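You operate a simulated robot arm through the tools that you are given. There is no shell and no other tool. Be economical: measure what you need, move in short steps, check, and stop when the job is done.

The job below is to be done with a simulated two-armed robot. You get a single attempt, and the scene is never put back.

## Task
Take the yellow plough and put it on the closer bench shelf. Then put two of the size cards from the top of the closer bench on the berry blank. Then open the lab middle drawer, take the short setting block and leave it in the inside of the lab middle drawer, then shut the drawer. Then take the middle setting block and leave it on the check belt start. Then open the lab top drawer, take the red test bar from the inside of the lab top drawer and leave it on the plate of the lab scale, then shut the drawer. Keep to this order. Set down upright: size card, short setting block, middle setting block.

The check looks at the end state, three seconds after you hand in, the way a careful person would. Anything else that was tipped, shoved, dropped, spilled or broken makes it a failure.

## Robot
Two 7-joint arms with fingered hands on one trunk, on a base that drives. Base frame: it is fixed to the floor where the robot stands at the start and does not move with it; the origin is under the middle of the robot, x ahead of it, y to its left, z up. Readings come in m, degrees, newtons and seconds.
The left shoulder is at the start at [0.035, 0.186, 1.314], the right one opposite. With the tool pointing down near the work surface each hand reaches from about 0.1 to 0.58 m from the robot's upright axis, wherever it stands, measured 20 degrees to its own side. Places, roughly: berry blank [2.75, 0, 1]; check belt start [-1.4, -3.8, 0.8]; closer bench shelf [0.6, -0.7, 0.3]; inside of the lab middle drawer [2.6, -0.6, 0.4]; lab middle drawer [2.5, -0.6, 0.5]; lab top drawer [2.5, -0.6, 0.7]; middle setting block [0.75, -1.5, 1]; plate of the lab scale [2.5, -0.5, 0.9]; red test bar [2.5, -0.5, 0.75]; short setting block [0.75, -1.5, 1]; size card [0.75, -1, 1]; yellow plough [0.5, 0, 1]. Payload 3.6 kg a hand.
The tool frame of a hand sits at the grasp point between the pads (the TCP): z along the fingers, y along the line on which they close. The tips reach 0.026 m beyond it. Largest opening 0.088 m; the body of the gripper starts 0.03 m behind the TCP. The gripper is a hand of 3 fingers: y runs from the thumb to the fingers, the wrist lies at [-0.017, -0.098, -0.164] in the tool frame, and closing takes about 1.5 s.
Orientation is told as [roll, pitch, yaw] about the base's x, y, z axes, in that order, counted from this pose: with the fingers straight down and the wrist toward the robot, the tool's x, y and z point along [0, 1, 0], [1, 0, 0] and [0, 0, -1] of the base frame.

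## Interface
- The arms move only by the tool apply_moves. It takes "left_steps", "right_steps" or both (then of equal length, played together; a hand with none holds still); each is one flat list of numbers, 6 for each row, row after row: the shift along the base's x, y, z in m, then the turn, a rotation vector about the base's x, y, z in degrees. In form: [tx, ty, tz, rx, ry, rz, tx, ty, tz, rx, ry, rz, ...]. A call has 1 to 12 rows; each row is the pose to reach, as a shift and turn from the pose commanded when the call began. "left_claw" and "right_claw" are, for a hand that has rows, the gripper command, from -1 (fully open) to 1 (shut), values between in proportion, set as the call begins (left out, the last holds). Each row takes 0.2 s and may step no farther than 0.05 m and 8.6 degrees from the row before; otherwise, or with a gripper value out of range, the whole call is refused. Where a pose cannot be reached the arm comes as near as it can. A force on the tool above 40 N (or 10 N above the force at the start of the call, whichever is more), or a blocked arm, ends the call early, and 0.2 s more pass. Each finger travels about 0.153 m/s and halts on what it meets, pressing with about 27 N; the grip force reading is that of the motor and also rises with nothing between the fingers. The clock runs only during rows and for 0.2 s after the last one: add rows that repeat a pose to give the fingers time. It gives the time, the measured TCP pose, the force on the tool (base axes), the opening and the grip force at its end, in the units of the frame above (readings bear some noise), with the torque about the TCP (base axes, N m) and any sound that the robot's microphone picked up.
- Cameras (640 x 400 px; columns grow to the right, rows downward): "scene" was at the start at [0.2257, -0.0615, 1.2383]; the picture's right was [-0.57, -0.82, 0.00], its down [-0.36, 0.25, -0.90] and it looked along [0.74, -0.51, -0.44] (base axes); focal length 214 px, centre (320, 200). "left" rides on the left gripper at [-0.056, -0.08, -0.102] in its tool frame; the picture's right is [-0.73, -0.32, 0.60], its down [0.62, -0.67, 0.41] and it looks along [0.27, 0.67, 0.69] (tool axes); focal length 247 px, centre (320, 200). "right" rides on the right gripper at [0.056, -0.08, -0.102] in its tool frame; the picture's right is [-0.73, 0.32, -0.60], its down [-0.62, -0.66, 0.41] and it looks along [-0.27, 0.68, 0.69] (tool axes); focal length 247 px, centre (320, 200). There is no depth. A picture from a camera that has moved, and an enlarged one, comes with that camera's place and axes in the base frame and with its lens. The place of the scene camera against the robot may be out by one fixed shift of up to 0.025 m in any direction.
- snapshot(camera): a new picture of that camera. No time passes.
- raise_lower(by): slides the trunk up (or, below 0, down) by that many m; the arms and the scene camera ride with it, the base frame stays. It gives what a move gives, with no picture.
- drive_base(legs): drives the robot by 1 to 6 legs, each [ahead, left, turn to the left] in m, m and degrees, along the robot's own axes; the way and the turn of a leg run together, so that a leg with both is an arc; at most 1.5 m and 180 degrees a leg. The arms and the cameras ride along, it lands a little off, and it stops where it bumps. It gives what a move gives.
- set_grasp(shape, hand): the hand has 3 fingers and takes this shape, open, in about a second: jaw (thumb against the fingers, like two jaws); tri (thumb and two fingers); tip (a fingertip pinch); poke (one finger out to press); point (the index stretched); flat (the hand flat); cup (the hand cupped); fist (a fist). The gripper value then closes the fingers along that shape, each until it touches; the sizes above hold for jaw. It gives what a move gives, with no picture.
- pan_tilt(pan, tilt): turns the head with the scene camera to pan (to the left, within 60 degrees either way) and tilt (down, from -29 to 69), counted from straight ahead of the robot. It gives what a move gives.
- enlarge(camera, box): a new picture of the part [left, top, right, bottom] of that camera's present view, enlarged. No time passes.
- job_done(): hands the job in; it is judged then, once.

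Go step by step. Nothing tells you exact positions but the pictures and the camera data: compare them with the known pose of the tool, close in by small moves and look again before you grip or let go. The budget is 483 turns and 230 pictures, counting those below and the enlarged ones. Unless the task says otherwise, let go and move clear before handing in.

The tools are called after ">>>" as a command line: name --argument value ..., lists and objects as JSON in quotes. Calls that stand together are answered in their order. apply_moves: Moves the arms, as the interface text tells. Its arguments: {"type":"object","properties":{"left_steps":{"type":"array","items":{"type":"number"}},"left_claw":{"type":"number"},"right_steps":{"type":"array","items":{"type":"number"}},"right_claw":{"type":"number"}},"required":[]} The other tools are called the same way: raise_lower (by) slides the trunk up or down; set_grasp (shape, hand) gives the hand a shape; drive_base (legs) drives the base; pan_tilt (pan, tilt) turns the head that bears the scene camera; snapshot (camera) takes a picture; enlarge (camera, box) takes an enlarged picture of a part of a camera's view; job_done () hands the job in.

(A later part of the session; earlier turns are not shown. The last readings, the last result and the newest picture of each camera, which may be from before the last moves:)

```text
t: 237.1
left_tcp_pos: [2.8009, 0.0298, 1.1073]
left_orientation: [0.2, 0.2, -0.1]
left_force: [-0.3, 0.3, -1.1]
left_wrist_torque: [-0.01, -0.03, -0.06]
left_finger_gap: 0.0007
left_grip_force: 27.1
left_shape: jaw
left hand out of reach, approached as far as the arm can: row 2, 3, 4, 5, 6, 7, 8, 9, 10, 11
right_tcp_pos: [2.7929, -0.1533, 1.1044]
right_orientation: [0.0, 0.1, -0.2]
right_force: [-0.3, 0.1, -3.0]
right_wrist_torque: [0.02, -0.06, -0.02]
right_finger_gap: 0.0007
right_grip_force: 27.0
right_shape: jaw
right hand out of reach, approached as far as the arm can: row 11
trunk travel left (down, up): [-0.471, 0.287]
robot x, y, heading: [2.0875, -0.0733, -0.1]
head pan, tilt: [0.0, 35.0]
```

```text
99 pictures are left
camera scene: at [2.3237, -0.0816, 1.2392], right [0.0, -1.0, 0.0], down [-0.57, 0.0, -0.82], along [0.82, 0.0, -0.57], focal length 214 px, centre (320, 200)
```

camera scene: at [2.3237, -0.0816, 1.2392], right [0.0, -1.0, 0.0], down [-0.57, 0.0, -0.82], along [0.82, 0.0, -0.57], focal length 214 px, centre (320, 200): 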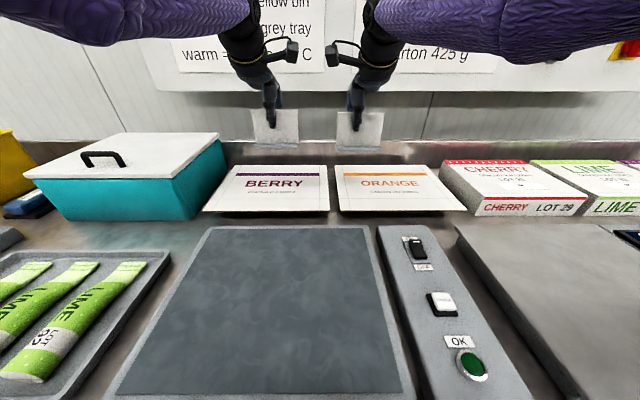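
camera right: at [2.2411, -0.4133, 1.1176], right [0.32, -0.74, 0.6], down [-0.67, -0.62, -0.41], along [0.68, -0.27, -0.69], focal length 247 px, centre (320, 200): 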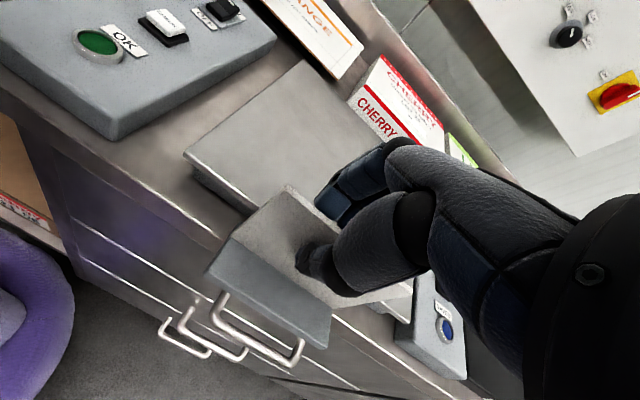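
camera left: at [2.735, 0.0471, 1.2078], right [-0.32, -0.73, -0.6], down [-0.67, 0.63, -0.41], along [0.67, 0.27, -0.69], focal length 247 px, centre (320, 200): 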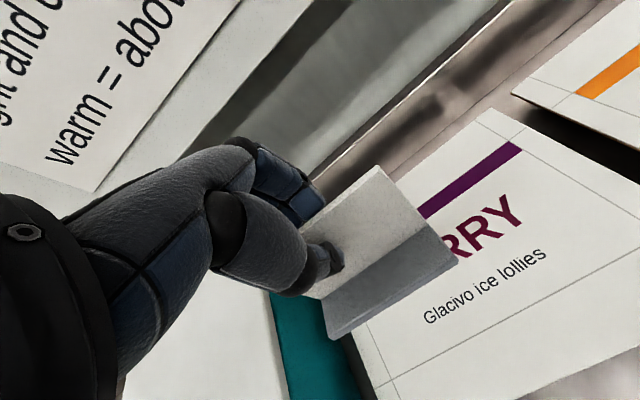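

Both cards hang above. I'll shift the base 10 cm left so they are centred on the berry blank, and tilt a few degrees to gain a little forward reach.

>>> drive_base --legs '[[0, 0.105, 0]]'

>>> apply_moves --left_steps '[0.01, 0, 0, 0, -5, 0, 0.018, 0, 0, 0, -7, 0]' --right_steps '[0.01, 0, 0, 0, -5, 0, 0.022, 0, 0, 0, -7, 0]'

>>> snapshot --camera "left"

>>> snapshot --camera "right"

```text
t: 238.3
left_tcp_pos: [2.8021, 0.1321, 1.1078]
left_orientation: [0.2, 0.3, -0.1]
left_force: [0.4, 0.8, -0.5]
left_wrist_torque: [-0.01, -0.03, -0.01]
left_finger_gap: 0.0007
left_grip_force: 27.3
left_shape: jaw
right_tcp_pos: [2.7936, -0.0499, 1.1047]
right_orientation: [0.0, 0.1, -0.3]
right_force: [0.1, 0.0, -1.1]
right_wrist_torque: [0.04, 0.0, -0.01]
right_finger_gap: 0.0009
right_grip_force: 27.0
right_shape: jaw
trunk travel left (down, up): [-0.471, 0.287]
robot x, y, heading: [2.0875, 0.0288, -0.3]
head pan, tilt: [0.0, 35.0]
```

```text
t: 238.9
left_tcp_pos: [2.819, 0.1319, 1.1078]
left_orientation: [0.3, -6.8, -0.2]
left_force: [0.4, -0.1, -0.8]
left_wrist_torque: [0.01, -0.01, 0.02]
left_finger_gap: 0.001
left_grip_force: 27.2
left_shape: jaw
right_tcp_pos: [2.8113, -0.0522, 1.1066]
right_orientation: [0.0, -6.9, -0.2]
right_force: [0.6, -0.7, 0.2]
right_wrist_torque: [-0.04, 0.0, 0.02]
right_finger_gap: 0.0005
right_grip_force: 27.2
right_shape: jaw
right hand out of reach, approached as far as the arm can: row 2
trunk travel left (down, up): [-0.471, 0.287]
robot x, y, heading: [2.0883, 0.0277, 0.1]
head pan, tilt: [0.0, 35.0]
```

```text
98 pictures are left
camera left: at [2.7271, 0.0755, 1.1982], right [-0.25, -0.73, -0.64], down [-0.61, 0.63, -0.48], along [0.75, 0.27, -0.6], focal length 247 px, centre (320, 200)
```

left: 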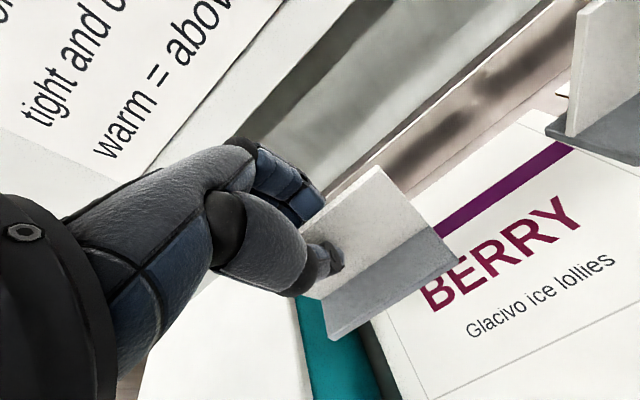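

```text
97 pictures are left
camera right: at [2.72, 0.0046, 1.1977], right [0.24, -0.74, 0.63], down [-0.61, -0.62, -0.49], along [0.75, -0.27, -0.6], focal length 247 px, centre (320, 200)
```

right: 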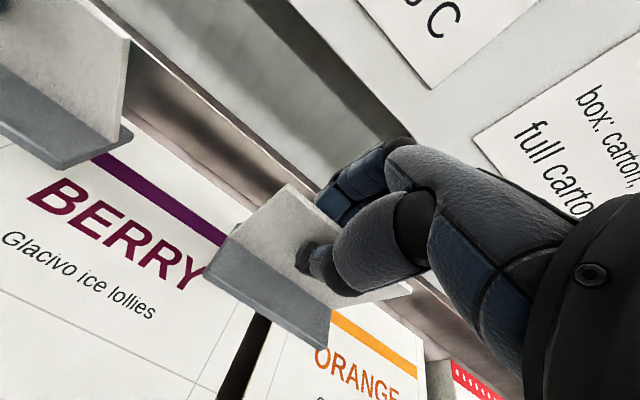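

Both cards lie over the blank (its right edge y -0.11, left 0.21). I'll lower the trunk in stages.

>>> apply_moves --right_steps '[0, 0.005, 0, 0, 0, 0, 0, 0.009, 0, 0, 0, 0]'

>>> raise_lower --by -0.11

>>> snapshot --camera "left"

>>> snapshot --camera "right"

>>> snapshot --camera "scene"

```text
t: 239.5
left_tcp_pos: [2.8201, 0.1309, 1.1079]
left_orientation: [0.2, -6.6, -0.2]
left_force: [-0.1, 0.0, -0.1]
left_wrist_torque: [0.0, -0.01, -0.06]
left_finger_gap: 0.0009
left_grip_force: 26.4
left_shape: jaw
right_tcp_pos: [2.8123, -0.0444, 1.1062]
right_orientation: [0.1, -6.9, -0.3]
right_force: [0.5, 0.1, -0.1]
right_wrist_torque: [0.03, -0.01, 0.02]
right_finger_gap: 0.001
right_grip_force: 27.5
right_shape: jaw
trunk travel left (down, up): [-0.471, 0.287]
robot x, y, heading: [2.0911, 0.0323, -0.3]
head pan, tilt: [0.0, 35.0]
```

```text
t: 240.9
left_tcp_pos: [2.8192, 0.1334, 0.9981]
left_orientation: [0.4, -6.8, -0.2]
left_force: [0.8, 0.2, 0.6]
left_wrist_torque: [-0.02, 0.02, 0.01]
left_finger_gap: 0.0009
left_grip_force: 27.1
left_shape: jaw
right_tcp_pos: [2.8121, -0.0433, 0.9965]
right_orientation: [0.0, -7.1, -0.3]
right_force: [0.2, 0.4, -0.4]
right_wrist_torque: [-0.03, 0.0, -0.04]
right_finger_gap: 0.0007
right_grip_force: 27.4
right_shape: jaw
trunk travel left (down, up): [-0.361, 0.397]
robot x, y, heading: [2.0872, 0.0338, -0.6]
head pan, tilt: [0.0, 35.0]
```

```text
96 pictures are left
camera left: at [2.7277, 0.0748, 1.0894], right [-0.25, -0.73, -0.64], down [-0.61, 0.63, -0.48], along [0.75, 0.27, -0.6], focal length 247 px, centre (320, 200)
```

left: 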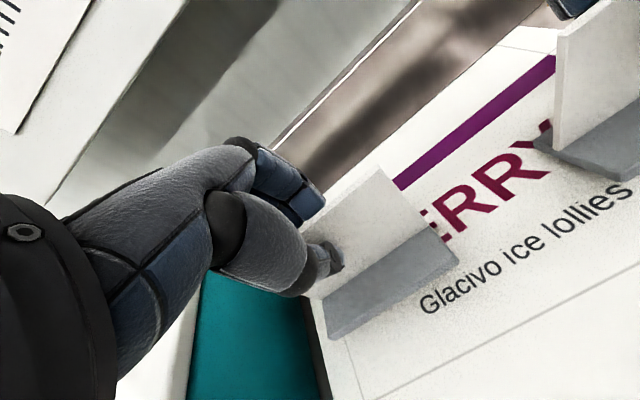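

```text
95 pictures are left
camera right: at [2.719, 0.0129, 1.0882], right [0.24, -0.74, 0.63], down [-0.61, -0.62, -0.49], along [0.75, -0.27, -0.6], focal length 247 px, centre (320, 200)
```

right: 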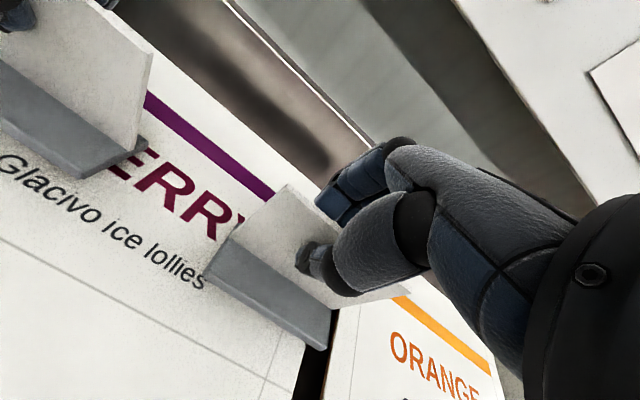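

```text
94 pictures are left
camera scene: at [2.3353, 0.022, 1.1231], right [-0.01, -1.0, 0.0], down [-0.57, 0.0, -0.82], along [0.82, 0.0, -0.57], focal length 214 px, centre (320, 200)
```

scene: 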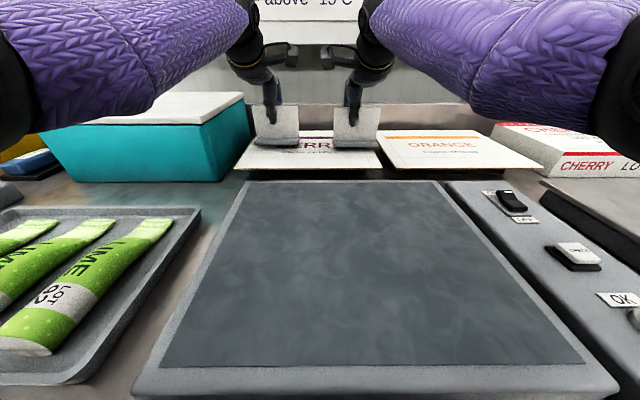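

There is ample depth, so I'll remove the tilt, pull 1 cm back and shift the right card 1.5 cm inward before touching down.

>>> apply_moves --left_steps '[-0.008, 0, 0, 0, 4, 0, -0.015, 0, 0, 0, 6.8, 0]' --right_steps '[-0.008, 0.008, 0, 0, 4, 0, -0.015, 0.016, 0, 0, 6.9, 0]'

>>> raise_lower --by -0.035

>>> snapshot --camera "left"

>>> snapshot --camera "right"

```text
t: 241.5
left_tcp_pos: [2.8059, 0.1324, 0.9986]
left_orientation: [0.3, 0.1, -0.1]
left_force: [-0.7, -0.2, -1.0]
left_wrist_torque: [-0.03, 0.01, -0.04]
left_finger_gap: 0.0009
left_grip_force: 26.9
left_shape: jaw
right_tcp_pos: [2.7972, -0.0265, 0.9964]
right_orientation: [0.0, 0.0, -0.3]
right_force: [0.2, -0.3, -0.4]
right_wrist_torque: [0.01, -0.02, -0.03]
right_finger_gap: 0.0008
right_grip_force: 27.2
right_shape: jaw
trunk travel left (down, up): [-0.361, 0.397]
robot x, y, heading: [2.0861, 0.0306, -0.5]
head pan, tilt: [0.0, 35.0]
```

```text
t: 242.2
left_tcp_pos: [2.808, 0.1307, 0.9822]
left_orientation: [0.0, -2.1, -0.4]
left_force: [1.0, 0.2, 19.5]
left_wrist_torque: [0.01, -0.03, 0.02]
left_finger_gap: 0.0027
left_grip_force: 26.7
left_shape: jaw
right_tcp_pos: [2.8012, -0.0258, 0.9823]
right_orientation: [0.4, -2.3, 0.0]
right_force: [0.7, -0.4, 20.4]
right_wrist_torque: [0.01, 0.0, 0.03]
right_finger_gap: 0.003
right_grip_force: 26.6
right_shape: jaw
trunk travel left (down, up): [-0.329, 0.428]
robot x, y, heading: [2.0878, 0.0364, -0.4]
head pan, tilt: [0.0, 35.0]
stopped: the force on the tool passed its limit at 44 N (the readings are from after the stop); the commanded pose is now the measured one
```

```text
93 pictures are left
camera left: at [2.7242, 0.0736, 1.0812], right [-0.3, -0.73, -0.61], down [-0.65, 0.63, -0.44], along [0.7, 0.26, -0.66], focal length 247 px, centre (320, 200)
```

left: 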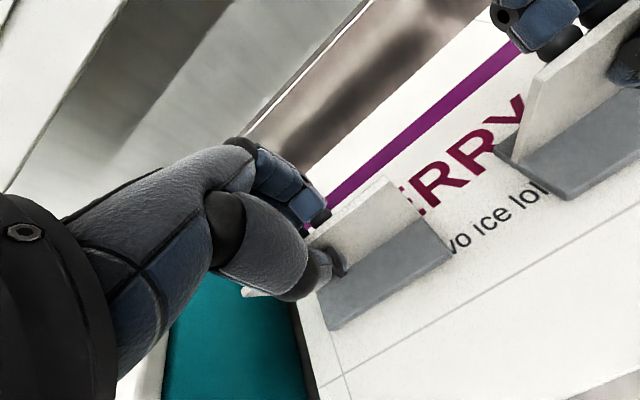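

```text
92 pictures are left
camera right: at [2.7158, 0.0301, 1.0818], right [0.29, -0.74, 0.61], down [-0.65, -0.62, -0.44], along [0.7, -0.26, -0.66], focal length 247 px, centre (320, 200)
```

right: 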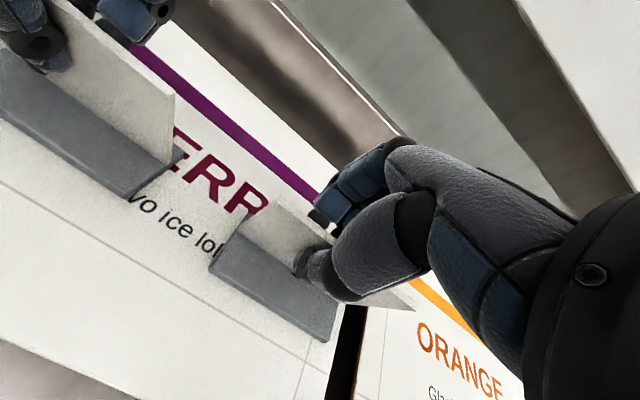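

Both cards are down on the blank. Easing up slightly, then opening both hands.

>>> raise_lower --by 0.006

>>> apply_moves --left_steps '[0, 0, 0, 0, 0, 0, 0, 0, 0, 0, 0, 0, 0, 0, 0, 0, 0, 0]' --right_steps '[0, 0, 0, 0, 0, 0, 0, 0, 0, 0, 0, 0, 0, 0, 0, 0, 0, 0]' --left_claw -0.15 --right_claw -0.15

>>> snapshot --camera "left"

>>> snapshot --camera "right"

```text
t: 242.7
left_tcp_pos: [2.8071, 0.1305, 0.9841]
left_orientation: [0.1, -1.5, -0.3]
left_force: [5.5, -3.6, 16.8]
left_wrist_torque: [-0.08, -0.15, -0.01]
left_finger_gap: 0.003
left_grip_force: 26.5
left_shape: jaw
right_tcp_pos: [2.7989, -0.0261, 0.9823]
right_orientation: [0.3, -1.6, -0.2]
right_force: [5.2, 3.6, 17.6]
right_wrist_torque: [0.03, -0.12, 0.02]
right_finger_gap: 0.0028
right_grip_force: 26.7
right_shape: jaw
trunk travel left (down, up): [-0.335, 0.422]
robot x, y, heading: [2.0846, 0.0331, -0.5]
head pan, tilt: [0.0, 35.0]
```

```text
t: 243.5
left_tcp_pos: [2.8098, 0.1307, 0.979]
left_orientation: [0.1, -0.9, -0.2]
left_force: [0.1, 0.1, -0.2]
left_wrist_torque: [0.01, 0.01, 0.0]
left_finger_gap: 0.0502
left_grip_force: 0.0
left_shape: jaw
right_tcp_pos: [2.8009, -0.0267, 0.9764]
right_orientation: [0.2, -1.1, -0.2]
right_force: [0.1, 0.1, -0.1]
right_wrist_torque: [-0.02, -0.01, 0.02]
right_finger_gap: 0.05
right_grip_force: 0.2
right_shape: jaw
trunk travel left (down, up): [-0.335, 0.422]
robot x, y, heading: [2.0868, 0.0321, -0.4]
head pan, tilt: [0.0, 35.0]
```

```text
91 pictures are left
camera left: at [2.7266, 0.0745, 1.0783], right [-0.31, -0.73, -0.61], down [-0.66, 0.63, -0.42], along [0.69, 0.27, -0.68], focal length 247 px, centre (320, 200)
```

left: 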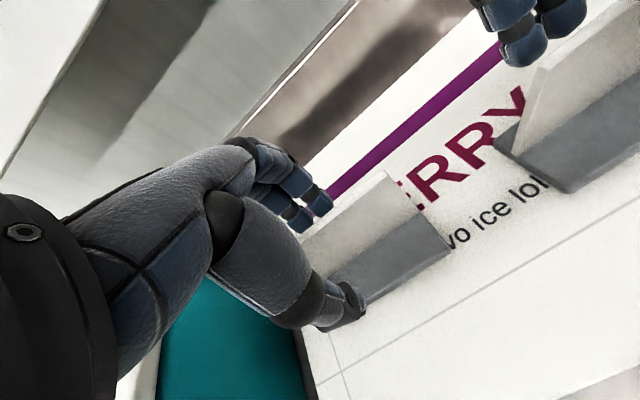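

```text
90 pictures are left
camera right: at [2.7182, 0.0293, 1.0787], right [0.3, -0.74, 0.6], down [-0.66, -0.62, -0.43], along [0.69, -0.27, -0.68], focal length 247 px, centre (320, 200)
```

right: 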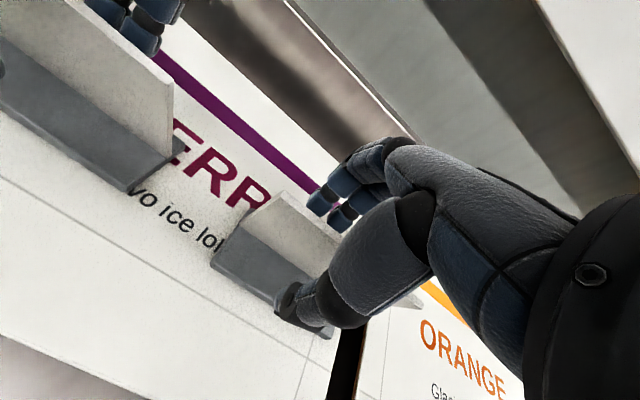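

Both stand free. Raising straight up and then backing away.

>>> raise_lower --by 0.13

>>> drive_base --legs '[[-0.4, 0, 0]]'

>>> pan_tilt --pan 0 --tilt 30

>>> snapshot --camera "scene"

```text
t: 245.1
left_tcp_pos: [2.808, 0.1321, 1.1112]
left_orientation: [0.2, -1.1, -0.2]
left_force: [-0.2, -0.1, 0.0]
left_wrist_torque: [-0.01, 0.04, -0.03]
left_finger_gap: 0.0504
left_grip_force: 0.0
left_shape: jaw
right_tcp_pos: [2.7972, -0.0262, 1.1216]
right_orientation: [0.3, -2.3, -0.2]
right_force: [0.3, 0.3, 0.7]
right_wrist_torque: [-0.02, 0.01, -0.03]
right_finger_gap: 0.0504
right_grip_force: 0.0
right_shape: jaw
trunk travel left (down, up): [-0.465, 0.292]
robot x, y, heading: [2.0848, 0.0361, 0.0]
head pan, tilt: [0.0, 35.0]
```

```text
t: 247.6
left_tcp_pos: [2.4048, 0.1354, 1.1117]
left_orientation: [0.1, -1.1, -0.1]
left_force: [0.8, -0.5, -1.2]
left_wrist_torque: [-0.02, -0.01, -0.03]
left_finger_gap: 0.05
left_grip_force: 0.1
left_shape: jaw
right_tcp_pos: [2.3953, -0.0233, 1.1221]
right_orientation: [0.2, -2.4, -0.1]
right_force: [-0.3, 0.2, 0.7]
right_wrist_torque: [-0.01, -0.01, -0.01]
right_finger_gap: 0.0501
right_grip_force: 0.0
right_shape: jaw
trunk travel left (down, up): [-0.465, 0.292]
robot x, y, heading: [1.6838, 0.0314, -0.0]
head pan, tilt: [0.0, 35.0]
```

```text
t: 248.3
left_tcp_pos: [2.4066, 0.1358, 1.1102]
left_orientation: [0.1, -1.1, -0.2]
left_force: [-0.5, -0.8, -0.2]
left_wrist_torque: [0.03, -0.01, 0.0]
left_finger_gap: 0.0504
left_grip_force: 0.0
left_shape: jaw
right_tcp_pos: [2.3952, -0.0227, 1.123]
right_orientation: [0.2, -2.3, -0.1]
right_force: [0.3, -1.2, -0.6]
right_wrist_torque: [0.01, 0.0, 0.01]
right_finger_gap: 0.0503
right_grip_force: 0.1
right_shape: jaw
trunk travel left (down, up): [-0.465, 0.292]
robot x, y, heading: [1.6848, 0.0367, -0.1]
head pan, tilt: [0.0, 30.0]
```

```text
89 pictures are left
camera scene: at [1.9253, 0.0244, 1.2414], right [0.0, -1.0, 0.0], down [-0.5, 0.0, -0.87], along [0.87, 0.0, -0.5], focal length 214 px, centre (320, 200)
```

scene: 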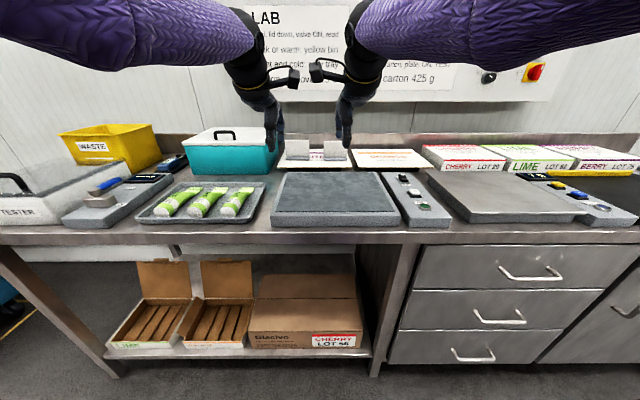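

Both size cards stand upright on the berry blank. Now the drawers: middle handle near [2.33, -0.586, 0.54]. I'll retract and lower both arms.

>>> apply_moves --left_steps '[-0.04, 0.01, 0, 0, 0, 0, -0.08, 0.03, 0, 0, 0, 0, -0.12, 0.05, 0, 0, 0, 0, -0.16, 0.07, 0, 0, 0, 0, -0.2, 0.09, 0, 0, 0, 0, -0.24, 0.11, 0, 0, 0, 0, -0.28, 0.13, 0, 0, 0, 0, -0.32, 0.15, -0.02, 0, 0, 0, -0.36, 0.17, -0.04, 0, 0, 0, -0.38, 0.19, -0.07, 0, 0, 0, -0.38, 0.21, -0.11, 0, 0, 0, -0.38, 0.22, -0.15, 0, 0, 0]' --right_steps '[-0.04, -0.01, 0, 0, 0, 0, -0.08, -0.03, 0, 0, 0, 0, -0.12, -0.05, 0, 0, 0, 0, -0.16, -0.07, 0, 0, 0, 0, -0.2, -0.09, 0, 0, 0, 0, -0.24, -0.11, 0, 0, 0, 0, -0.28, -0.13, 0, 0, 0, 0, -0.32, -0.15, -0.02, 0, 0, 0, -0.36, -0.17, -0.04, 0, 0, 0, -0.38, -0.19, -0.07, 0, 0, 0, -0.38, -0.21, -0.11, 0, 0, 0, -0.38, -0.22, -0.15, 0, 0, 0]' --left_claw -1 --right_claw -1

>>> apply_moves --left_steps '[0, 0, -0.04, 0, 0, 0, 0, 0, -0.08, 0, 0, 0, 0, 0, -0.12, 0, 0, 0, 0, 0, -0.16, 0, 0, 0, 0, 0, -0.2, 0, 0, 0, 0, 0, -0.24, 0, 0, 0]' --right_steps '[0, 0, -0.04, 0, 0, 0, 0, 0, -0.08, 0, 0, 0, 0, 0, -0.12, 0, 0, 0, 0, 0, -0.16, 0, 0, 0, 0, 0, -0.2, 0, 0, 0, 0, 0, -0.24, 0, 0, 0]'

>>> snapshot --camera "scene"

```text
t: 250.9
left_tcp_pos: [2.026, 0.3559, 0.9595]
left_orientation: [0.1, -1.2, -0.1]
left_force: [0.0, -0.1, 0.3]
left_wrist_torque: [0.02, -0.02, 0.03]
left_finger_gap: 0.0879
left_grip_force: 0.0
left_shape: jaw
right_tcp_pos: [2.0167, -0.2434, 0.9707]
right_orientation: [0.3, -2.4, -0.1]
right_force: [0.9, 0.0, 0.4]
right_wrist_torque: [0.02, 0.0, 0.0]
right_finger_gap: 0.0877
right_grip_force: 0.0
right_shape: jaw
right hand out of reach, approached as far as the arm can: row 9, 10
trunk travel left (down, up): [-0.465, 0.292]
robot x, y, heading: [1.6865, 0.0326, -0.3]
head pan, tilt: [0.0, 30.0]
```

```text
t: 252.3
left_tcp_pos: [2.0259, 0.3541, 0.7178]
left_orientation: [0.1, -1.1, -0.1]
left_force: [1.3, 0.8, 0.1]
left_wrist_torque: [0.01, -0.02, -0.01]
left_finger_gap: 0.0878
left_grip_force: 0.0
left_shape: jaw
right_tcp_pos: [2.0135, -0.2405, 0.7292]
right_orientation: [0.2, -2.4, -0.1]
right_force: [-0.1, -0.2, 0.1]
right_wrist_torque: [0.02, -0.04, 0.02]
right_finger_gap: 0.0879
right_grip_force: 0.0
right_shape: jaw
trunk travel left (down, up): [-0.465, 0.292]
robot x, y, heading: [1.6839, 0.0338, -0.0]
head pan, tilt: [0.0, 30.0]
```

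```text
88 pictures are left
camera scene: at [1.9255, 0.0245, 1.2414], right [0.0, -1.0, 0.0], down [-0.5, 0.0, -0.87], along [0.87, 0.0, -0.5], focal length 214 px, centre (320, 200)
```

scene: 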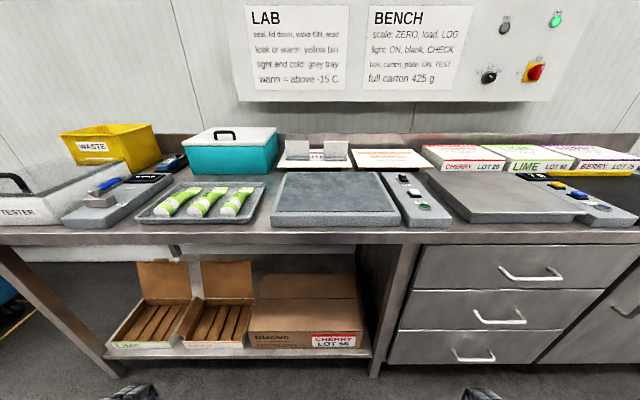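

The arms are tucked low. Shifting right in front of the drawers, and lowering a bit.

>>> drive_base --legs '[[0, -0.345, 0]]'

>>> raise_lower --by -0.06

>>> pan_tilt --pan -20 --tilt 45

>>> snapshot --camera "right"

>>> snapshot --camera "scene"

```text
t: 254.5
left_tcp_pos: [2.0241, 0.0142, 0.7194]
left_orientation: [0.2, -1.1, 0.0]
left_force: [0.4, -0.6, 0.1]
left_wrist_torque: [0.0, 0.0, 0.02]
left_finger_gap: 0.0878
left_grip_force: 0.1
left_shape: jaw
right_tcp_pos: [2.0142, -0.5806, 0.7292]
right_orientation: [0.3, -2.3, 0.0]
right_force: [0.5, 0.4, 0.0]
right_wrist_torque: [0.03, 0.0, -0.04]
right_finger_gap: 0.0879
right_grip_force: 0.1
right_shape: jaw
trunk travel left (down, up): [-0.465, 0.292]
robot x, y, heading: [1.6869, -0.3046, 0.2]
head pan, tilt: [0.0, 30.0]
```

```text
t: 255.5
left_tcp_pos: [2.0238, 0.0152, 0.6593]
left_orientation: [0.1, -1.1, 0.0]
left_force: [-0.2, 1.2, -0.4]
left_wrist_torque: [-0.04, 0.01, -0.01]
left_finger_gap: 0.0878
left_grip_force: 0.1
left_shape: jaw
right_tcp_pos: [2.0139, -0.5802, 0.6702]
right_orientation: [0.3, -2.4, 0.0]
right_force: [0.1, 0.2, 0.3]
right_wrist_torque: [-0.02, 0.0, 0.02]
right_finger_gap: 0.0878
right_grip_force: 0.1
right_shape: jaw
trunk travel left (down, up): [-0.405, 0.352]
robot x, y, heading: [1.6839, -0.3097, -0.1]
head pan, tilt: [0.0, 30.0]
```

```text
t: 256.3
left_tcp_pos: [2.0229, 0.0132, 0.6591]
left_orientation: [0.0, -1.1, 0.0]
left_force: [-0.1, 0.2, 0.5]
left_wrist_torque: [0.0, 0.0, 0.0]
left_finger_gap: 0.0879
left_grip_force: 0.2
left_shape: jaw
right_tcp_pos: [2.014, -0.5798, 0.67]
right_orientation: [0.2, -2.3, 0.0]
right_force: [0.0, -1.2, 0.2]
right_wrist_torque: [0.02, -0.02, -0.01]
right_finger_gap: 0.0875
right_grip_force: 0.1
right_shape: jaw
trunk travel left (down, up): [-0.405, 0.352]
robot x, y, heading: [1.6835, -0.3043, -0.0]
head pan, tilt: [-20.0, 45.0]
```

```text
87 pictures are left
camera right: at [1.9287, -0.5247, 0.7693], right [0.29, -0.74, 0.61], down [-0.65, -0.62, -0.44], along [0.7, -0.26, -0.66], focal length 247 px, centre (320, 200)
```

right: 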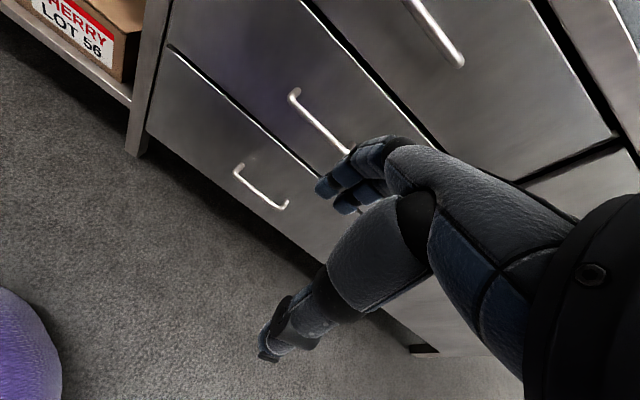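

```text
86 pictures are left
camera scene: at [1.9154, -0.3437, 1.1557], right [-0.34, -0.94, 0.0], down [-0.66, 0.24, -0.71], along [0.66, -0.24, -0.71], focal length 214 px, centre (320, 200)
```

scene: 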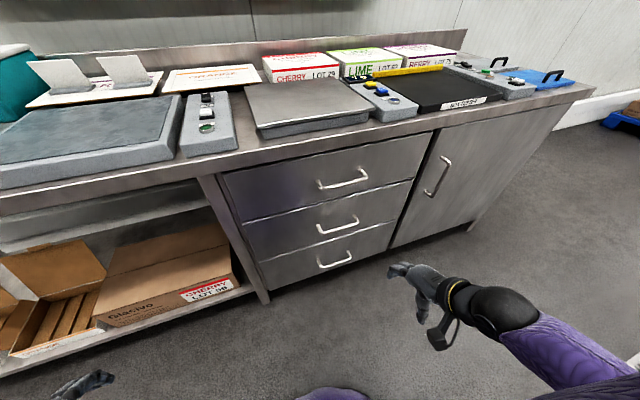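

The middle handle bar is at about [2.325, -0.56, 0.54], half-length 7 cm. I'll pitch the hand 45° forward so the fingers can hook over the bar without knuckles hitting the drawer face.

>>> apply_moves --right_steps '[0, 0, 0, 0, -7, 0, 0, 0.004, 0, 0, -14, 0, 0, 0.008, 0, 0, -21, 0, 0, 0.012, 0, 0, -28, 0, 0, 0.016, 0, 0, -35, 0, 0, 0.02, 0, 0, -42.6, 0]' --right_claw -0.3

>>> snapshot --camera "right"

```text
t: 257.7
left_tcp_pos: [2.024, 0.0148, 0.6585]
left_orientation: [0.1, -1.1, 0.0]
left_force: [0.4, -0.5, -0.8]
left_wrist_torque: [0.02, 0.01, 0.03]
left_finger_gap: 0.0877
left_grip_force: 0.1
left_shape: jaw
right_tcp_pos: [2.0136, -0.5606, 0.6696]
right_orientation: [0.2, -45.1, 0.1]
right_force: [0.0, 0.0, -0.9]
right_wrist_torque: [-0.03, -0.01, 0.0]
right_finger_gap: 0.0575
right_grip_force: 0.0
right_shape: jaw
trunk travel left (down, up): [-0.405, 0.352]
robot x, y, heading: [1.6859, -0.3084, -0.1]
head pan, tilt: [-20.0, 45.0]
```

```text
85 pictures are left
camera right: at [1.8838, -0.5045, 0.6864], right [-0.2, -0.74, 0.65], down [-0.18, -0.62, -0.76], along [0.96, -0.26, -0.01], focal length 247 px, centre (320, 200)
```

right: 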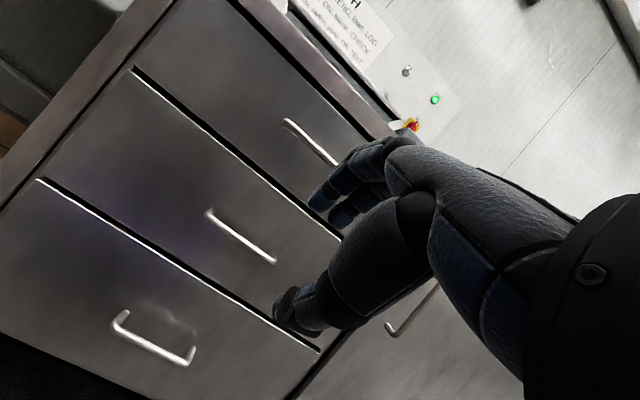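

The fix repeats well: [2.325, -0.556, 0.54]. Narrowing the fingers to 4 cm and approaching to the pre-grasp point.

>>> drive_base --legs '[[0.2, 0, 0]]'

>>> apply_moves --right_steps '[0.015, 0, -0.02, 0, 0, 0, 0.03, 0.002, -0.04, 0, 0, 0, 0.045, 0.003, -0.065, 0, 0, 0]' --right_claw 0.1

>>> snapshot --camera "right"

```text
t: 259.3
left_tcp_pos: [2.2222, 0.0128, 0.6579]
left_orientation: [0.2, -1.0, -0.2]
left_force: [0.6, -0.1, -0.7]
left_wrist_torque: [0.03, 0.0, 0.01]
left_finger_gap: 0.088
left_grip_force: 0.0
left_shape: jaw
right_tcp_pos: [2.2096, -0.562, 0.6693]
right_orientation: [0.2, -45.0, -0.2]
right_force: [1.1, -0.1, -0.3]
right_wrist_torque: [0.01, 0.03, -0.02]
right_finger_gap: 0.0576
right_grip_force: 0.1
right_shape: jaw
trunk travel left (down, up): [-0.405, 0.352]
robot x, y, heading: [1.8822, -0.3088, -0.4]
head pan, tilt: [-20.0, 45.0]
```

```text
t: 260.1
left_tcp_pos: [2.2213, 0.0126, 0.6576]
left_orientation: [0.1, -1.0, -0.2]
left_force: [-0.5, -0.3, 0.3]
left_wrist_torque: [0.03, -0.03, 0.0]
left_finger_gap: 0.0879
left_grip_force: 0.0
left_shape: jaw
right_tcp_pos: [2.2451, -0.558, 0.6303]
right_orientation: [0.2, -45.0, -0.1]
right_force: [-0.4, -0.2, 0.1]
right_wrist_torque: [0.01, -0.01, 0.02]
right_finger_gap: 0.0398
right_grip_force: 0.1
right_shape: jaw
right hand out of reach, approached as far as the arm can: row 3
trunk travel left (down, up): [-0.405, 0.352]
robot x, y, heading: [1.8818, -0.3066, -0.3]
head pan, tilt: [-20.0, 45.0]
```

```text
84 pictures are left
camera right: at [2.1164, -0.5017, 0.6461], right [-0.2, -0.74, 0.65], down [-0.18, -0.62, -0.76], along [0.96, -0.27, -0.01], focal length 247 px, centre (320, 200)
```

right: 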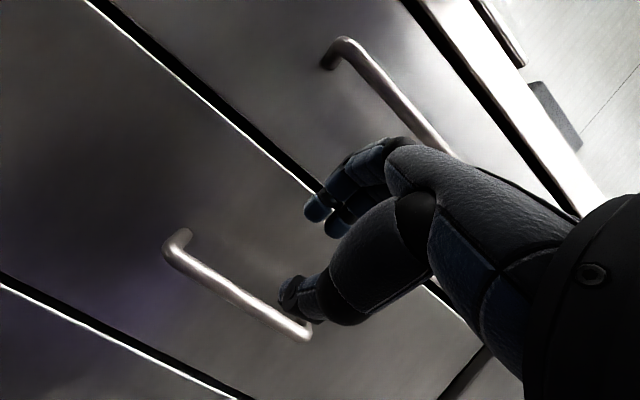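

I'm on the approach line, but the arm is at its limit; I'll finish with trunk and base: lower 7 cm, forward 7 cm, then down 2 cm over the bar.

>>> raise_lower --by -0.068

>>> drive_base --legs '[[0.055, 0, 0]]'

>>> snapshot --camera "right"

```text
t: 261.2
left_tcp_pos: [2.2209, 0.013, 0.5902]
left_orientation: [0.1, -1.1, -0.2]
left_force: [-0.8, -0.2, 0.0]
left_wrist_torque: [-0.02, 0.0, 0.0]
left_finger_gap: 0.0878
left_grip_force: 0.0
left_shape: jaw
right_tcp_pos: [2.2447, -0.5593, 0.5613]
right_orientation: [0.2, -45.0, -0.2]
right_force: [-0.8, 0.5, -1.2]
right_wrist_torque: [0.04, 0.0, 0.02]
right_finger_gap: 0.0401
right_grip_force: 0.1
right_shape: jaw
trunk travel left (down, up): [-0.337, 0.42]
robot x, y, heading: [1.8819, -0.3056, -0.1]
head pan, tilt: [-20.0, 45.0]
```

```text
t: 262.1
left_tcp_pos: [2.277, 0.013, 0.5903]
left_orientation: [0.2, -1.0, -0.2]
left_force: [-0.4, 0.0, 0.9]
left_wrist_torque: [0.0, 0.0, -0.02]
left_finger_gap: 0.0878
left_grip_force: 0.1
left_shape: jaw
right_tcp_pos: [2.3004, -0.5589, 0.5599]
right_orientation: [0.1, -45.0, -0.2]
right_force: [0.0, -0.5, -0.8]
right_wrist_torque: [-0.02, 0.0, 0.0]
right_finger_gap: 0.0399
right_grip_force: 0.0
right_shape: jaw
trunk travel left (down, up): [-0.337, 0.42]
robot x, y, heading: [1.9345, -0.3066, -0.2]
head pan, tilt: [-20.0, 45.0]
```

```text
83 pictures are left
camera right: at [2.1714, -0.5032, 0.5769], right [-0.2, -0.74, 0.65], down [-0.18, -0.62, -0.76], along [0.96, -0.27, -0.01], focal length 247 px, centre (320, 200)
```

right: 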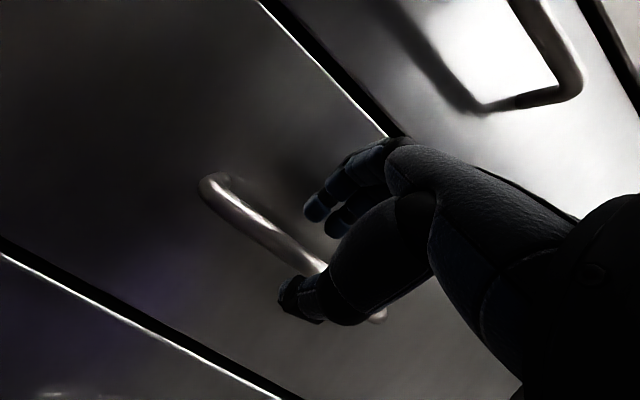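

The fingers are above and the thumb below the bar. Final nudge forward and down, then close.

>>> drive_base --legs '[[0.018, 0, 0]]'

>>> raise_lower --by -0.015

>>> apply_moves --right_steps '[0, 0, 0, 0, 0, 0, 0, 0, 0, 0, 0, 0, 0, 0, 0, 0, 0, 0, 0, 0, 0, 0, 0, 0]' --right_claw 1

>>> snapshot --camera "right"

```text
t: 262.9
left_tcp_pos: [2.2942, 0.0122, 0.5908]
left_orientation: [0.1, -1.1, -0.2]
left_force: [0.2, -0.6, -0.7]
left_wrist_torque: [0.0, -0.01, 0.01]
left_finger_gap: 0.0876
left_grip_force: 0.3
left_shape: jaw
right_tcp_pos: [2.3176, -0.5601, 0.5603]
right_orientation: [0.2, -44.9, -0.2]
right_force: [-10.3, -0.6, 0.7]
right_wrist_torque: [-0.04, -0.1, -0.03]
right_finger_gap: 0.0383
right_grip_force: 0.1
right_shape: jaw
trunk travel left (down, up): [-0.337, 0.42]
robot x, y, heading: [1.9541, -0.3063, -0.3]
head pan, tilt: [-20.0, 45.0]
```

```text
t: 263.6
left_tcp_pos: [2.2952, 0.0117, 0.5758]
left_orientation: [0.1, -1.1, -0.2]
left_force: [1.5, 0.6, 0.5]
left_wrist_torque: [-0.01, 0.0, -0.01]
left_finger_gap: 0.0879
left_grip_force: 0.1
left_shape: jaw
right_tcp_pos: [2.3169, -0.5584, 0.5436]
right_orientation: [0.3, -44.6, -0.2]
right_force: [-6.1, 0.3, -2.4]
right_wrist_torque: [0.03, 0.06, 0.03]
right_finger_gap: 0.0371
right_grip_force: 0.1
right_shape: jaw
trunk travel left (down, up): [-0.322, 0.435]
robot x, y, heading: [1.9565, -0.3069, -0.3]
head pan, tilt: [-20.0, 45.0]
```

```text
t: 264.6
left_tcp_pos: [2.2945, 0.0125, 0.5751]
left_orientation: [0.3, -1.0, -0.1]
left_force: [-0.1, -0.3, 0.1]
left_wrist_torque: [0.0, 0.0, 0.01]
left_finger_gap: 0.088
left_grip_force: 0.0
left_shape: jaw
right_tcp_pos: [2.3131, -0.5603, 0.5403]
right_orientation: [0.2, -43.9, -0.2]
right_force: [-11.4, -0.4, -26.4]
right_wrist_torque: [-0.01, -0.07, 0.05]
right_finger_gap: 0.0049
right_grip_force: 26.8
right_shape: jaw
trunk travel left (down, up): [-0.322, 0.435]
robot x, y, heading: [1.9542, -0.3061, -0.6]
head pan, tilt: [-20.0, 45.0]
```

```text
82 pictures are left
camera right: at [2.1837, -0.504, 0.5594], right [-0.19, -0.74, 0.65], down [-0.2, -0.62, -0.76], along [0.96, -0.27, -0.03], focal length 247 px, centre (320, 200)
```

right: 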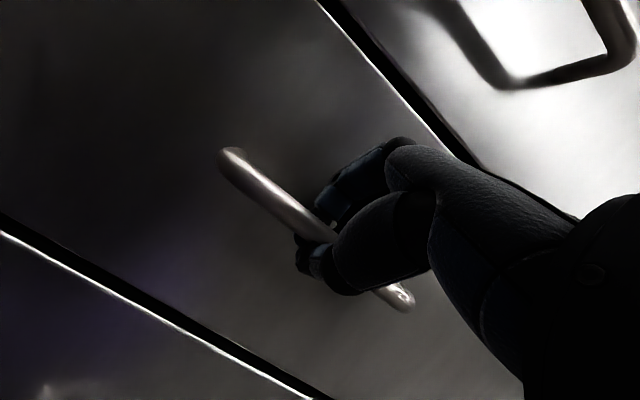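

The bar is gripped. Pulling the drawer by driving back.

>>> drive_base --legs '[[-0.1, 0, 0]]'

>>> snapshot --camera "scene"

```text
t: 265.7
left_tcp_pos: [2.1965, 0.0139, 0.5747]
left_orientation: [0.1, -1.1, -0.2]
left_force: [0.4, 0.0, 0.5]
left_wrist_torque: [0.0, 0.0, -0.03]
left_finger_gap: 0.0874
left_grip_force: 0.1
left_shape: jaw
right_tcp_pos: [2.2167, -0.5598, 0.5412]
right_orientation: [0.3, -44.0, -0.1]
right_force: [0.0, -7.0, -34.3]
right_wrist_torque: [-0.04, -0.01, 0.03]
right_finger_gap: 0.0032
right_grip_force: 27.3
right_shape: jaw
trunk travel left (down, up): [-0.322, 0.435]
robot x, y, heading: [1.856, -0.3044, -0.0]
head pan, tilt: [-20.0, 45.0]
```

```text
81 pictures are left
camera scene: at [2.0983, -0.3463, 1.0664], right [-0.34, -0.94, 0.0], down [-0.66, 0.24, -0.71], along [0.66, -0.24, -0.71], focal length 214 px, centre (320, 200)
```

scene: 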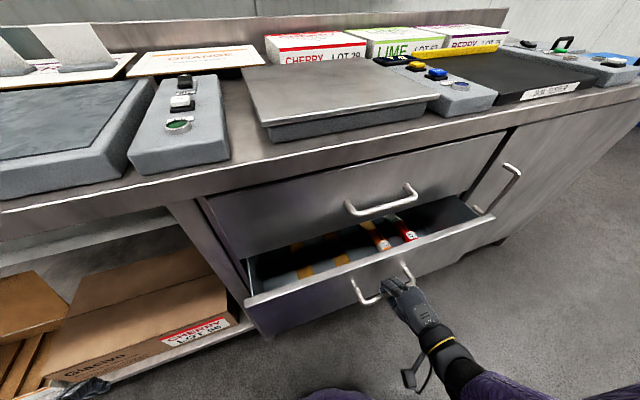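

It opens; inside are some coloured bars. Pulling farther.

>>> drive_base --legs '[[-0.2, 0, 0]]'

>>> snapshot --camera "scene"

```text
t: 267.3
left_tcp_pos: [1.9954, 0.0136, 0.5767]
left_orientation: [0.1, -1.1, 0.2]
left_force: [0.4, 0.2, 0.7]
left_wrist_torque: [0.01, 0.0, 0.03]
left_finger_gap: 0.0879
left_grip_force: 0.0
left_shape: jaw
right_tcp_pos: [2.0167, -0.5593, 0.5391]
right_orientation: [0.3, -43.5, 0.0]
right_force: [-1.1, -10.1, -28.3]
right_wrist_torque: [-0.01, -0.01, 0.0]
right_finger_gap: 0.0034
right_grip_force: 27.0
right_shape: jaw
trunk travel left (down, up): [-0.322, 0.435]
robot x, y, heading: [1.6547, -0.3016, 0.1]
head pan, tilt: [-20.0, 45.0]
```

```text
80 pictures are left
camera scene: at [1.8982, -0.3454, 1.0664], right [-0.34, -0.94, 0.0], down [-0.66, 0.24, -0.71], along [0.66, -0.24, -0.71], focal length 214 px, centre (320, 200)
```

scene: 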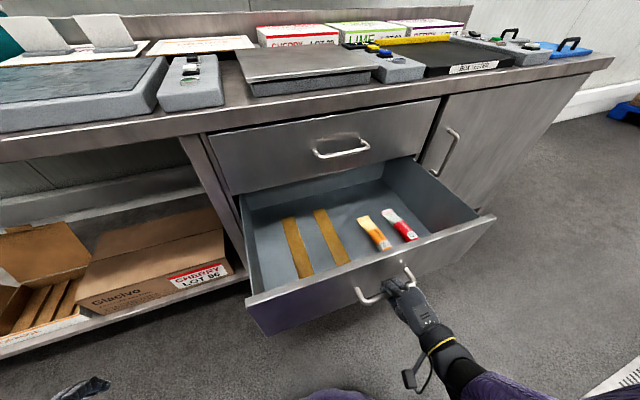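

The drawer is open 30 cm with plenty of room. Releasing the handle and backing off.

>>> apply_moves --right_steps '[0, 0, 0, 0, 0, 0, 0, 0, 0, 0, 0, 0, 0, 0, 0, 0, 0, 0, -0.012, 0, 0.014, 0, 0, 0, -0.025, 0, 0.028, 0, 0, 0, -0.045, 0, 0.05, 0, 0, 0]' --right_claw -0.8

>>> snapshot --camera "right"

```text
t: 268.7
left_tcp_pos: [1.9945, 0.0165, 0.5759]
left_orientation: [0.0, -1.1, 0.1]
left_force: [0.0, -0.8, -0.1]
left_wrist_torque: [0.05, 0.02, 0.04]
left_finger_gap: 0.088
left_grip_force: 0.0
left_shape: jaw
right_tcp_pos: [1.9705, -0.5575, 0.5908]
right_orientation: [0.2, -43.5, 0.0]
right_force: [0.3, 1.3, 0.5]
right_wrist_torque: [0.0, 0.0, -0.02]
right_finger_gap: 0.0788
right_grip_force: 0.0
right_shape: jaw
trunk travel left (down, up): [-0.322, 0.435]
robot x, y, heading: [1.6556, -0.3092, -0.3]
head pan, tilt: [-20.0, 45.0]
```

```text
79 pictures are left
camera right: at [1.8413, -0.502, 0.6097], right [-0.18, -0.74, 0.65], down [-0.2, -0.62, -0.76], along [0.96, -0.27, -0.03], focal length 247 px, centre (320, 200)
```

right: 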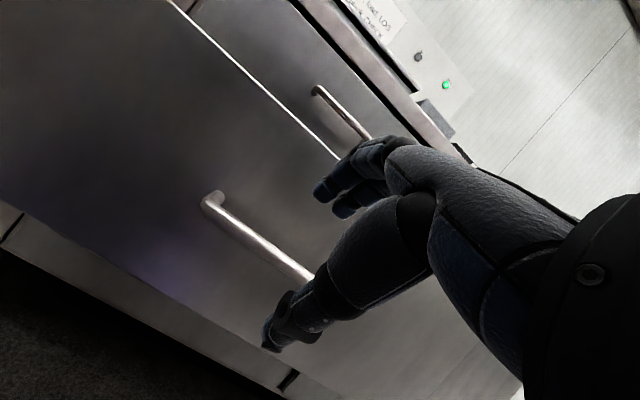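

Clear. Now to fetch the short setting block at the closer bench's right end, using the left hand. Level the right hand, raise the trunk and drive round.

>>> apply_moves --right_steps '[-0.02, 0, 0, 0, 7.3, 0, -0.03, 0, 0, 0, 14.6, 0, -0.03, 0, 0, 0, 21.9, 0, -0.03, 0, 0, 0, 29.2, 0, -0.03, 0, 0, 0, 36.5, 0, -0.03, 0, 0, 0, 43.5, 0]'

>>> drive_base --legs '[[-0.15, 0, 0], [0, 0, 90], [0, 0, 90], [0.15, 0.91, 0]]'

>>> raise_lower --by 0.14

>>> pan_tilt --pan 10 --tilt 35

>>> snapshot --camera "scene"

```text
t: 270.1
left_tcp_pos: [1.9943, 0.0151, 0.5758]
left_orientation: [0.0, -1.1, 0.1]
left_force: [0.7, -0.5, -0.6]
left_wrist_torque: [0.02, 0.01, -0.03]
left_finger_gap: 0.0876
left_grip_force: 0.0
left_shape: jaw
right_tcp_pos: [1.942, -0.5591, 0.5907]
right_orientation: [0.2, 0.0, 0.1]
right_force: [1.1, 0.5, -0.2]
right_wrist_torque: [-0.03, 0.0, 0.0]
right_finger_gap: 0.0791
right_grip_force: 0.1
right_shape: jaw
trunk travel left (down, up): [-0.322, 0.435]
robot x, y, heading: [1.6542, -0.3099, 0.2]
head pan, tilt: [-20.0, 45.0]
```

```text
t: 283.6
left_tcp_pos: [1.076, -1.5674, 0.5752]
left_orientation: [0.1, -1.1, -176.8]
left_force: [-0.2, -0.3, 0.3]
left_wrist_torque: [0.01, 0.0, -0.02]
left_finger_gap: 0.088
left_grip_force: 0.1
left_shape: jaw
right_tcp_pos: [1.0983, -0.9929, 0.5906]
right_orientation: [0.1, -0.2, -176.8]
right_force: [0.2, 0.1, -0.3]
right_wrist_torque: [0.01, 0.0, 0.02]
right_finger_gap: 0.0791
right_grip_force: 0.1
right_shape: jaw
trunk travel left (down, up): [-0.322, 0.435]
robot x, y, heading: [1.3928, -1.2244, -177.2]
head pan, tilt: [-20.0, 45.0]
```

```text
t: 285.3
left_tcp_pos: [1.0755, -1.5689, 0.7161]
left_orientation: [0.1, -1.2, -176.8]
left_force: [-0.8, 1.1, -0.9]
left_wrist_torque: [-0.02, -0.02, -0.01]
left_finger_gap: 0.0878
left_grip_force: 0.1
left_shape: jaw
right_tcp_pos: [1.0986, -0.9931, 0.7309]
right_orientation: [0.3, 0.0, -177.0]
right_force: [0.0, -0.3, -0.6]
right_wrist_torque: [0.0, 0.01, -0.01]
right_finger_gap: 0.0792
right_grip_force: 0.1
right_shape: jaw
trunk travel left (down, up): [-0.462, 0.295]
robot x, y, heading: [1.3988, -1.2301, -177.1]
head pan, tilt: [-20.0, 45.0]
```

```text
t: 286.3
left_tcp_pos: [1.0751, -1.5682, 0.7156]
left_orientation: [0.1, -1.1, -176.8]
left_force: [0.4, 0.3, 0.4]
left_wrist_torque: [0.01, 0.02, 0.0]
left_finger_gap: 0.0875
left_grip_force: 0.0
left_shape: jaw
right_tcp_pos: [1.0965, -0.9926, 0.7308]
right_orientation: [0.1, -0.1, -176.8]
right_force: [-1.2, -0.4, -0.1]
right_wrist_torque: [0.02, 0.03, 0.04]
right_finger_gap: 0.0792
right_grip_force: 0.0
right_shape: jaw
trunk travel left (down, up): [-0.462, 0.295]
robot x, y, heading: [1.3936, -1.2297, -176.8]
head pan, tilt: [10.0, 35.0]
```

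```text
78 pictures are left
camera scene: at [1.1843, -1.2645, 1.2305], right [-0.22, 0.97, 0.0], down [0.56, 0.13, -0.82], along [-0.8, -0.18, -0.57], focal length 214 px, centre (320, 200)
```

scene: 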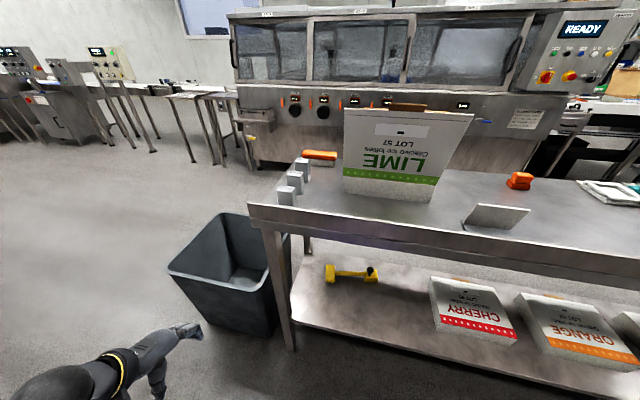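

>>> enlarge --camera "scene" --box '[250, 130, 370, 230]'

```text
4.00 times, centred on (310, 180) of scene
camera zoom: at [1.1843, -1.2645, 1.2305], right [-0.22, 0.97, 0.0], down [0.56, 0.13, -0.82], along [-0.8, -0.18, -0.57], focal length 858 px, centre (360, 280)
```

zoom: 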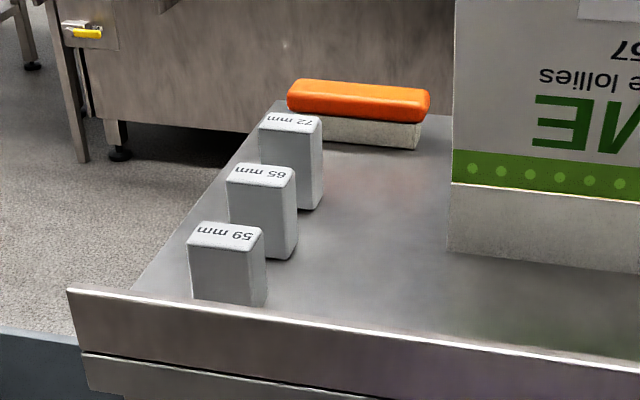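

The blocks are labelled: 59 mm (short, nearest the aisle), 65 mm (middle), 72 mm. I'll raise the left hand and approach to see the clearance behind the short block.

>>> apply_moves --left_steps '[0, 0.01, 0.04, 0, 0, 0, 0, 0.02, 0.08, 0, 0, 0, 0, 0.03, 0.12, 0, 0, 0, 0, 0.04, 0.16, 0, 0, 0, 0, 0.05, 0.2, 0, 0, 0, 0, 0.06, 0.24, 0, 0, 0, 0, 0.07, 0.28, 0, 0, -1.5, 0, 0.08, 0.31, 0, 0, -3]'

>>> drive_base --legs '[[0.17, -0.02, -3.2]]'

>>> snapshot --camera "left"

>>> snapshot --camera "scene"

```text
t: 288.1
left_tcp_pos: [1.0729, -1.4881, 1.0258]
left_orientation: [0.2, -1.0, -179.8]
left_force: [0.5, 0.0, -0.2]
left_wrist_torque: [-0.01, -0.04, 0.02]
left_finger_gap: 0.0877
left_grip_force: 0.1
left_shape: jaw
left hand out of reach, approached as far as the arm can: row 8
right_tcp_pos: [1.0976, -0.9929, 0.7314]
right_orientation: [0.1, 0.0, -176.8]
right_force: [0.0, 0.2, 0.0]
right_wrist_torque: [-0.01, 0.01, -0.01]
right_finger_gap: 0.079
right_grip_force: 0.0
right_shape: jaw
trunk travel left (down, up): [-0.462, 0.295]
robot x, y, heading: [1.3961, -1.2299, -176.9]
head pan, tilt: [10.0, 35.0]
```

```text
t: 289.5
left_tcp_pos: [0.8863, -1.4543, 1.0246]
left_orientation: [0.0, -0.9, 177.0]
left_force: [0.3, 0.6, 0.5]
left_wrist_torque: [0.0, -0.03, 0.0]
left_finger_gap: 0.0877
left_grip_force: 0.1
left_shape: jaw
right_tcp_pos: [0.938, -0.9618, 0.7308]
right_orientation: [0.2, 0.0, -180.1]
right_force: [-0.6, 0.8, -0.7]
right_wrist_torque: [0.01, -0.02, 0.0]
right_finger_gap: 0.079
right_grip_force: 0.1
right_shape: jaw
trunk travel left (down, up): [-0.462, 0.295]
robot x, y, heading: [1.226, -1.2127, 179.9]
head pan, tilt: [10.0, 35.0]
```

```text
76 pictures are left
camera left: at [0.9699, -1.4038, 1.1241], right [0.35, 0.72, -0.61], down [0.62, -0.66, -0.42], along [-0.7, -0.23, -0.67], focal length 247 px, centre (320, 200)
```

left: 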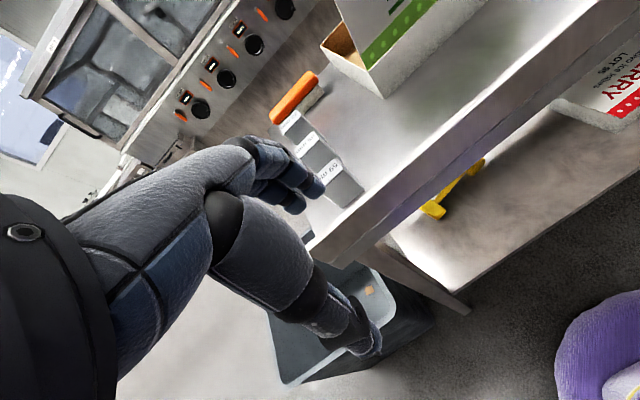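

```text
75 pictures are left
camera scene: at [1.0093, -1.2367, 1.2302], right [-0.17, 0.99, 0.0], down [0.57, 0.1, -0.82], along [-0.81, -0.14, -0.57], focal length 214 px, centre (320, 200)
```

scene: 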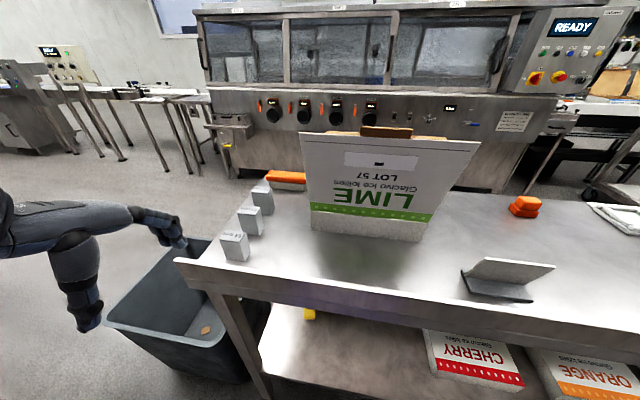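

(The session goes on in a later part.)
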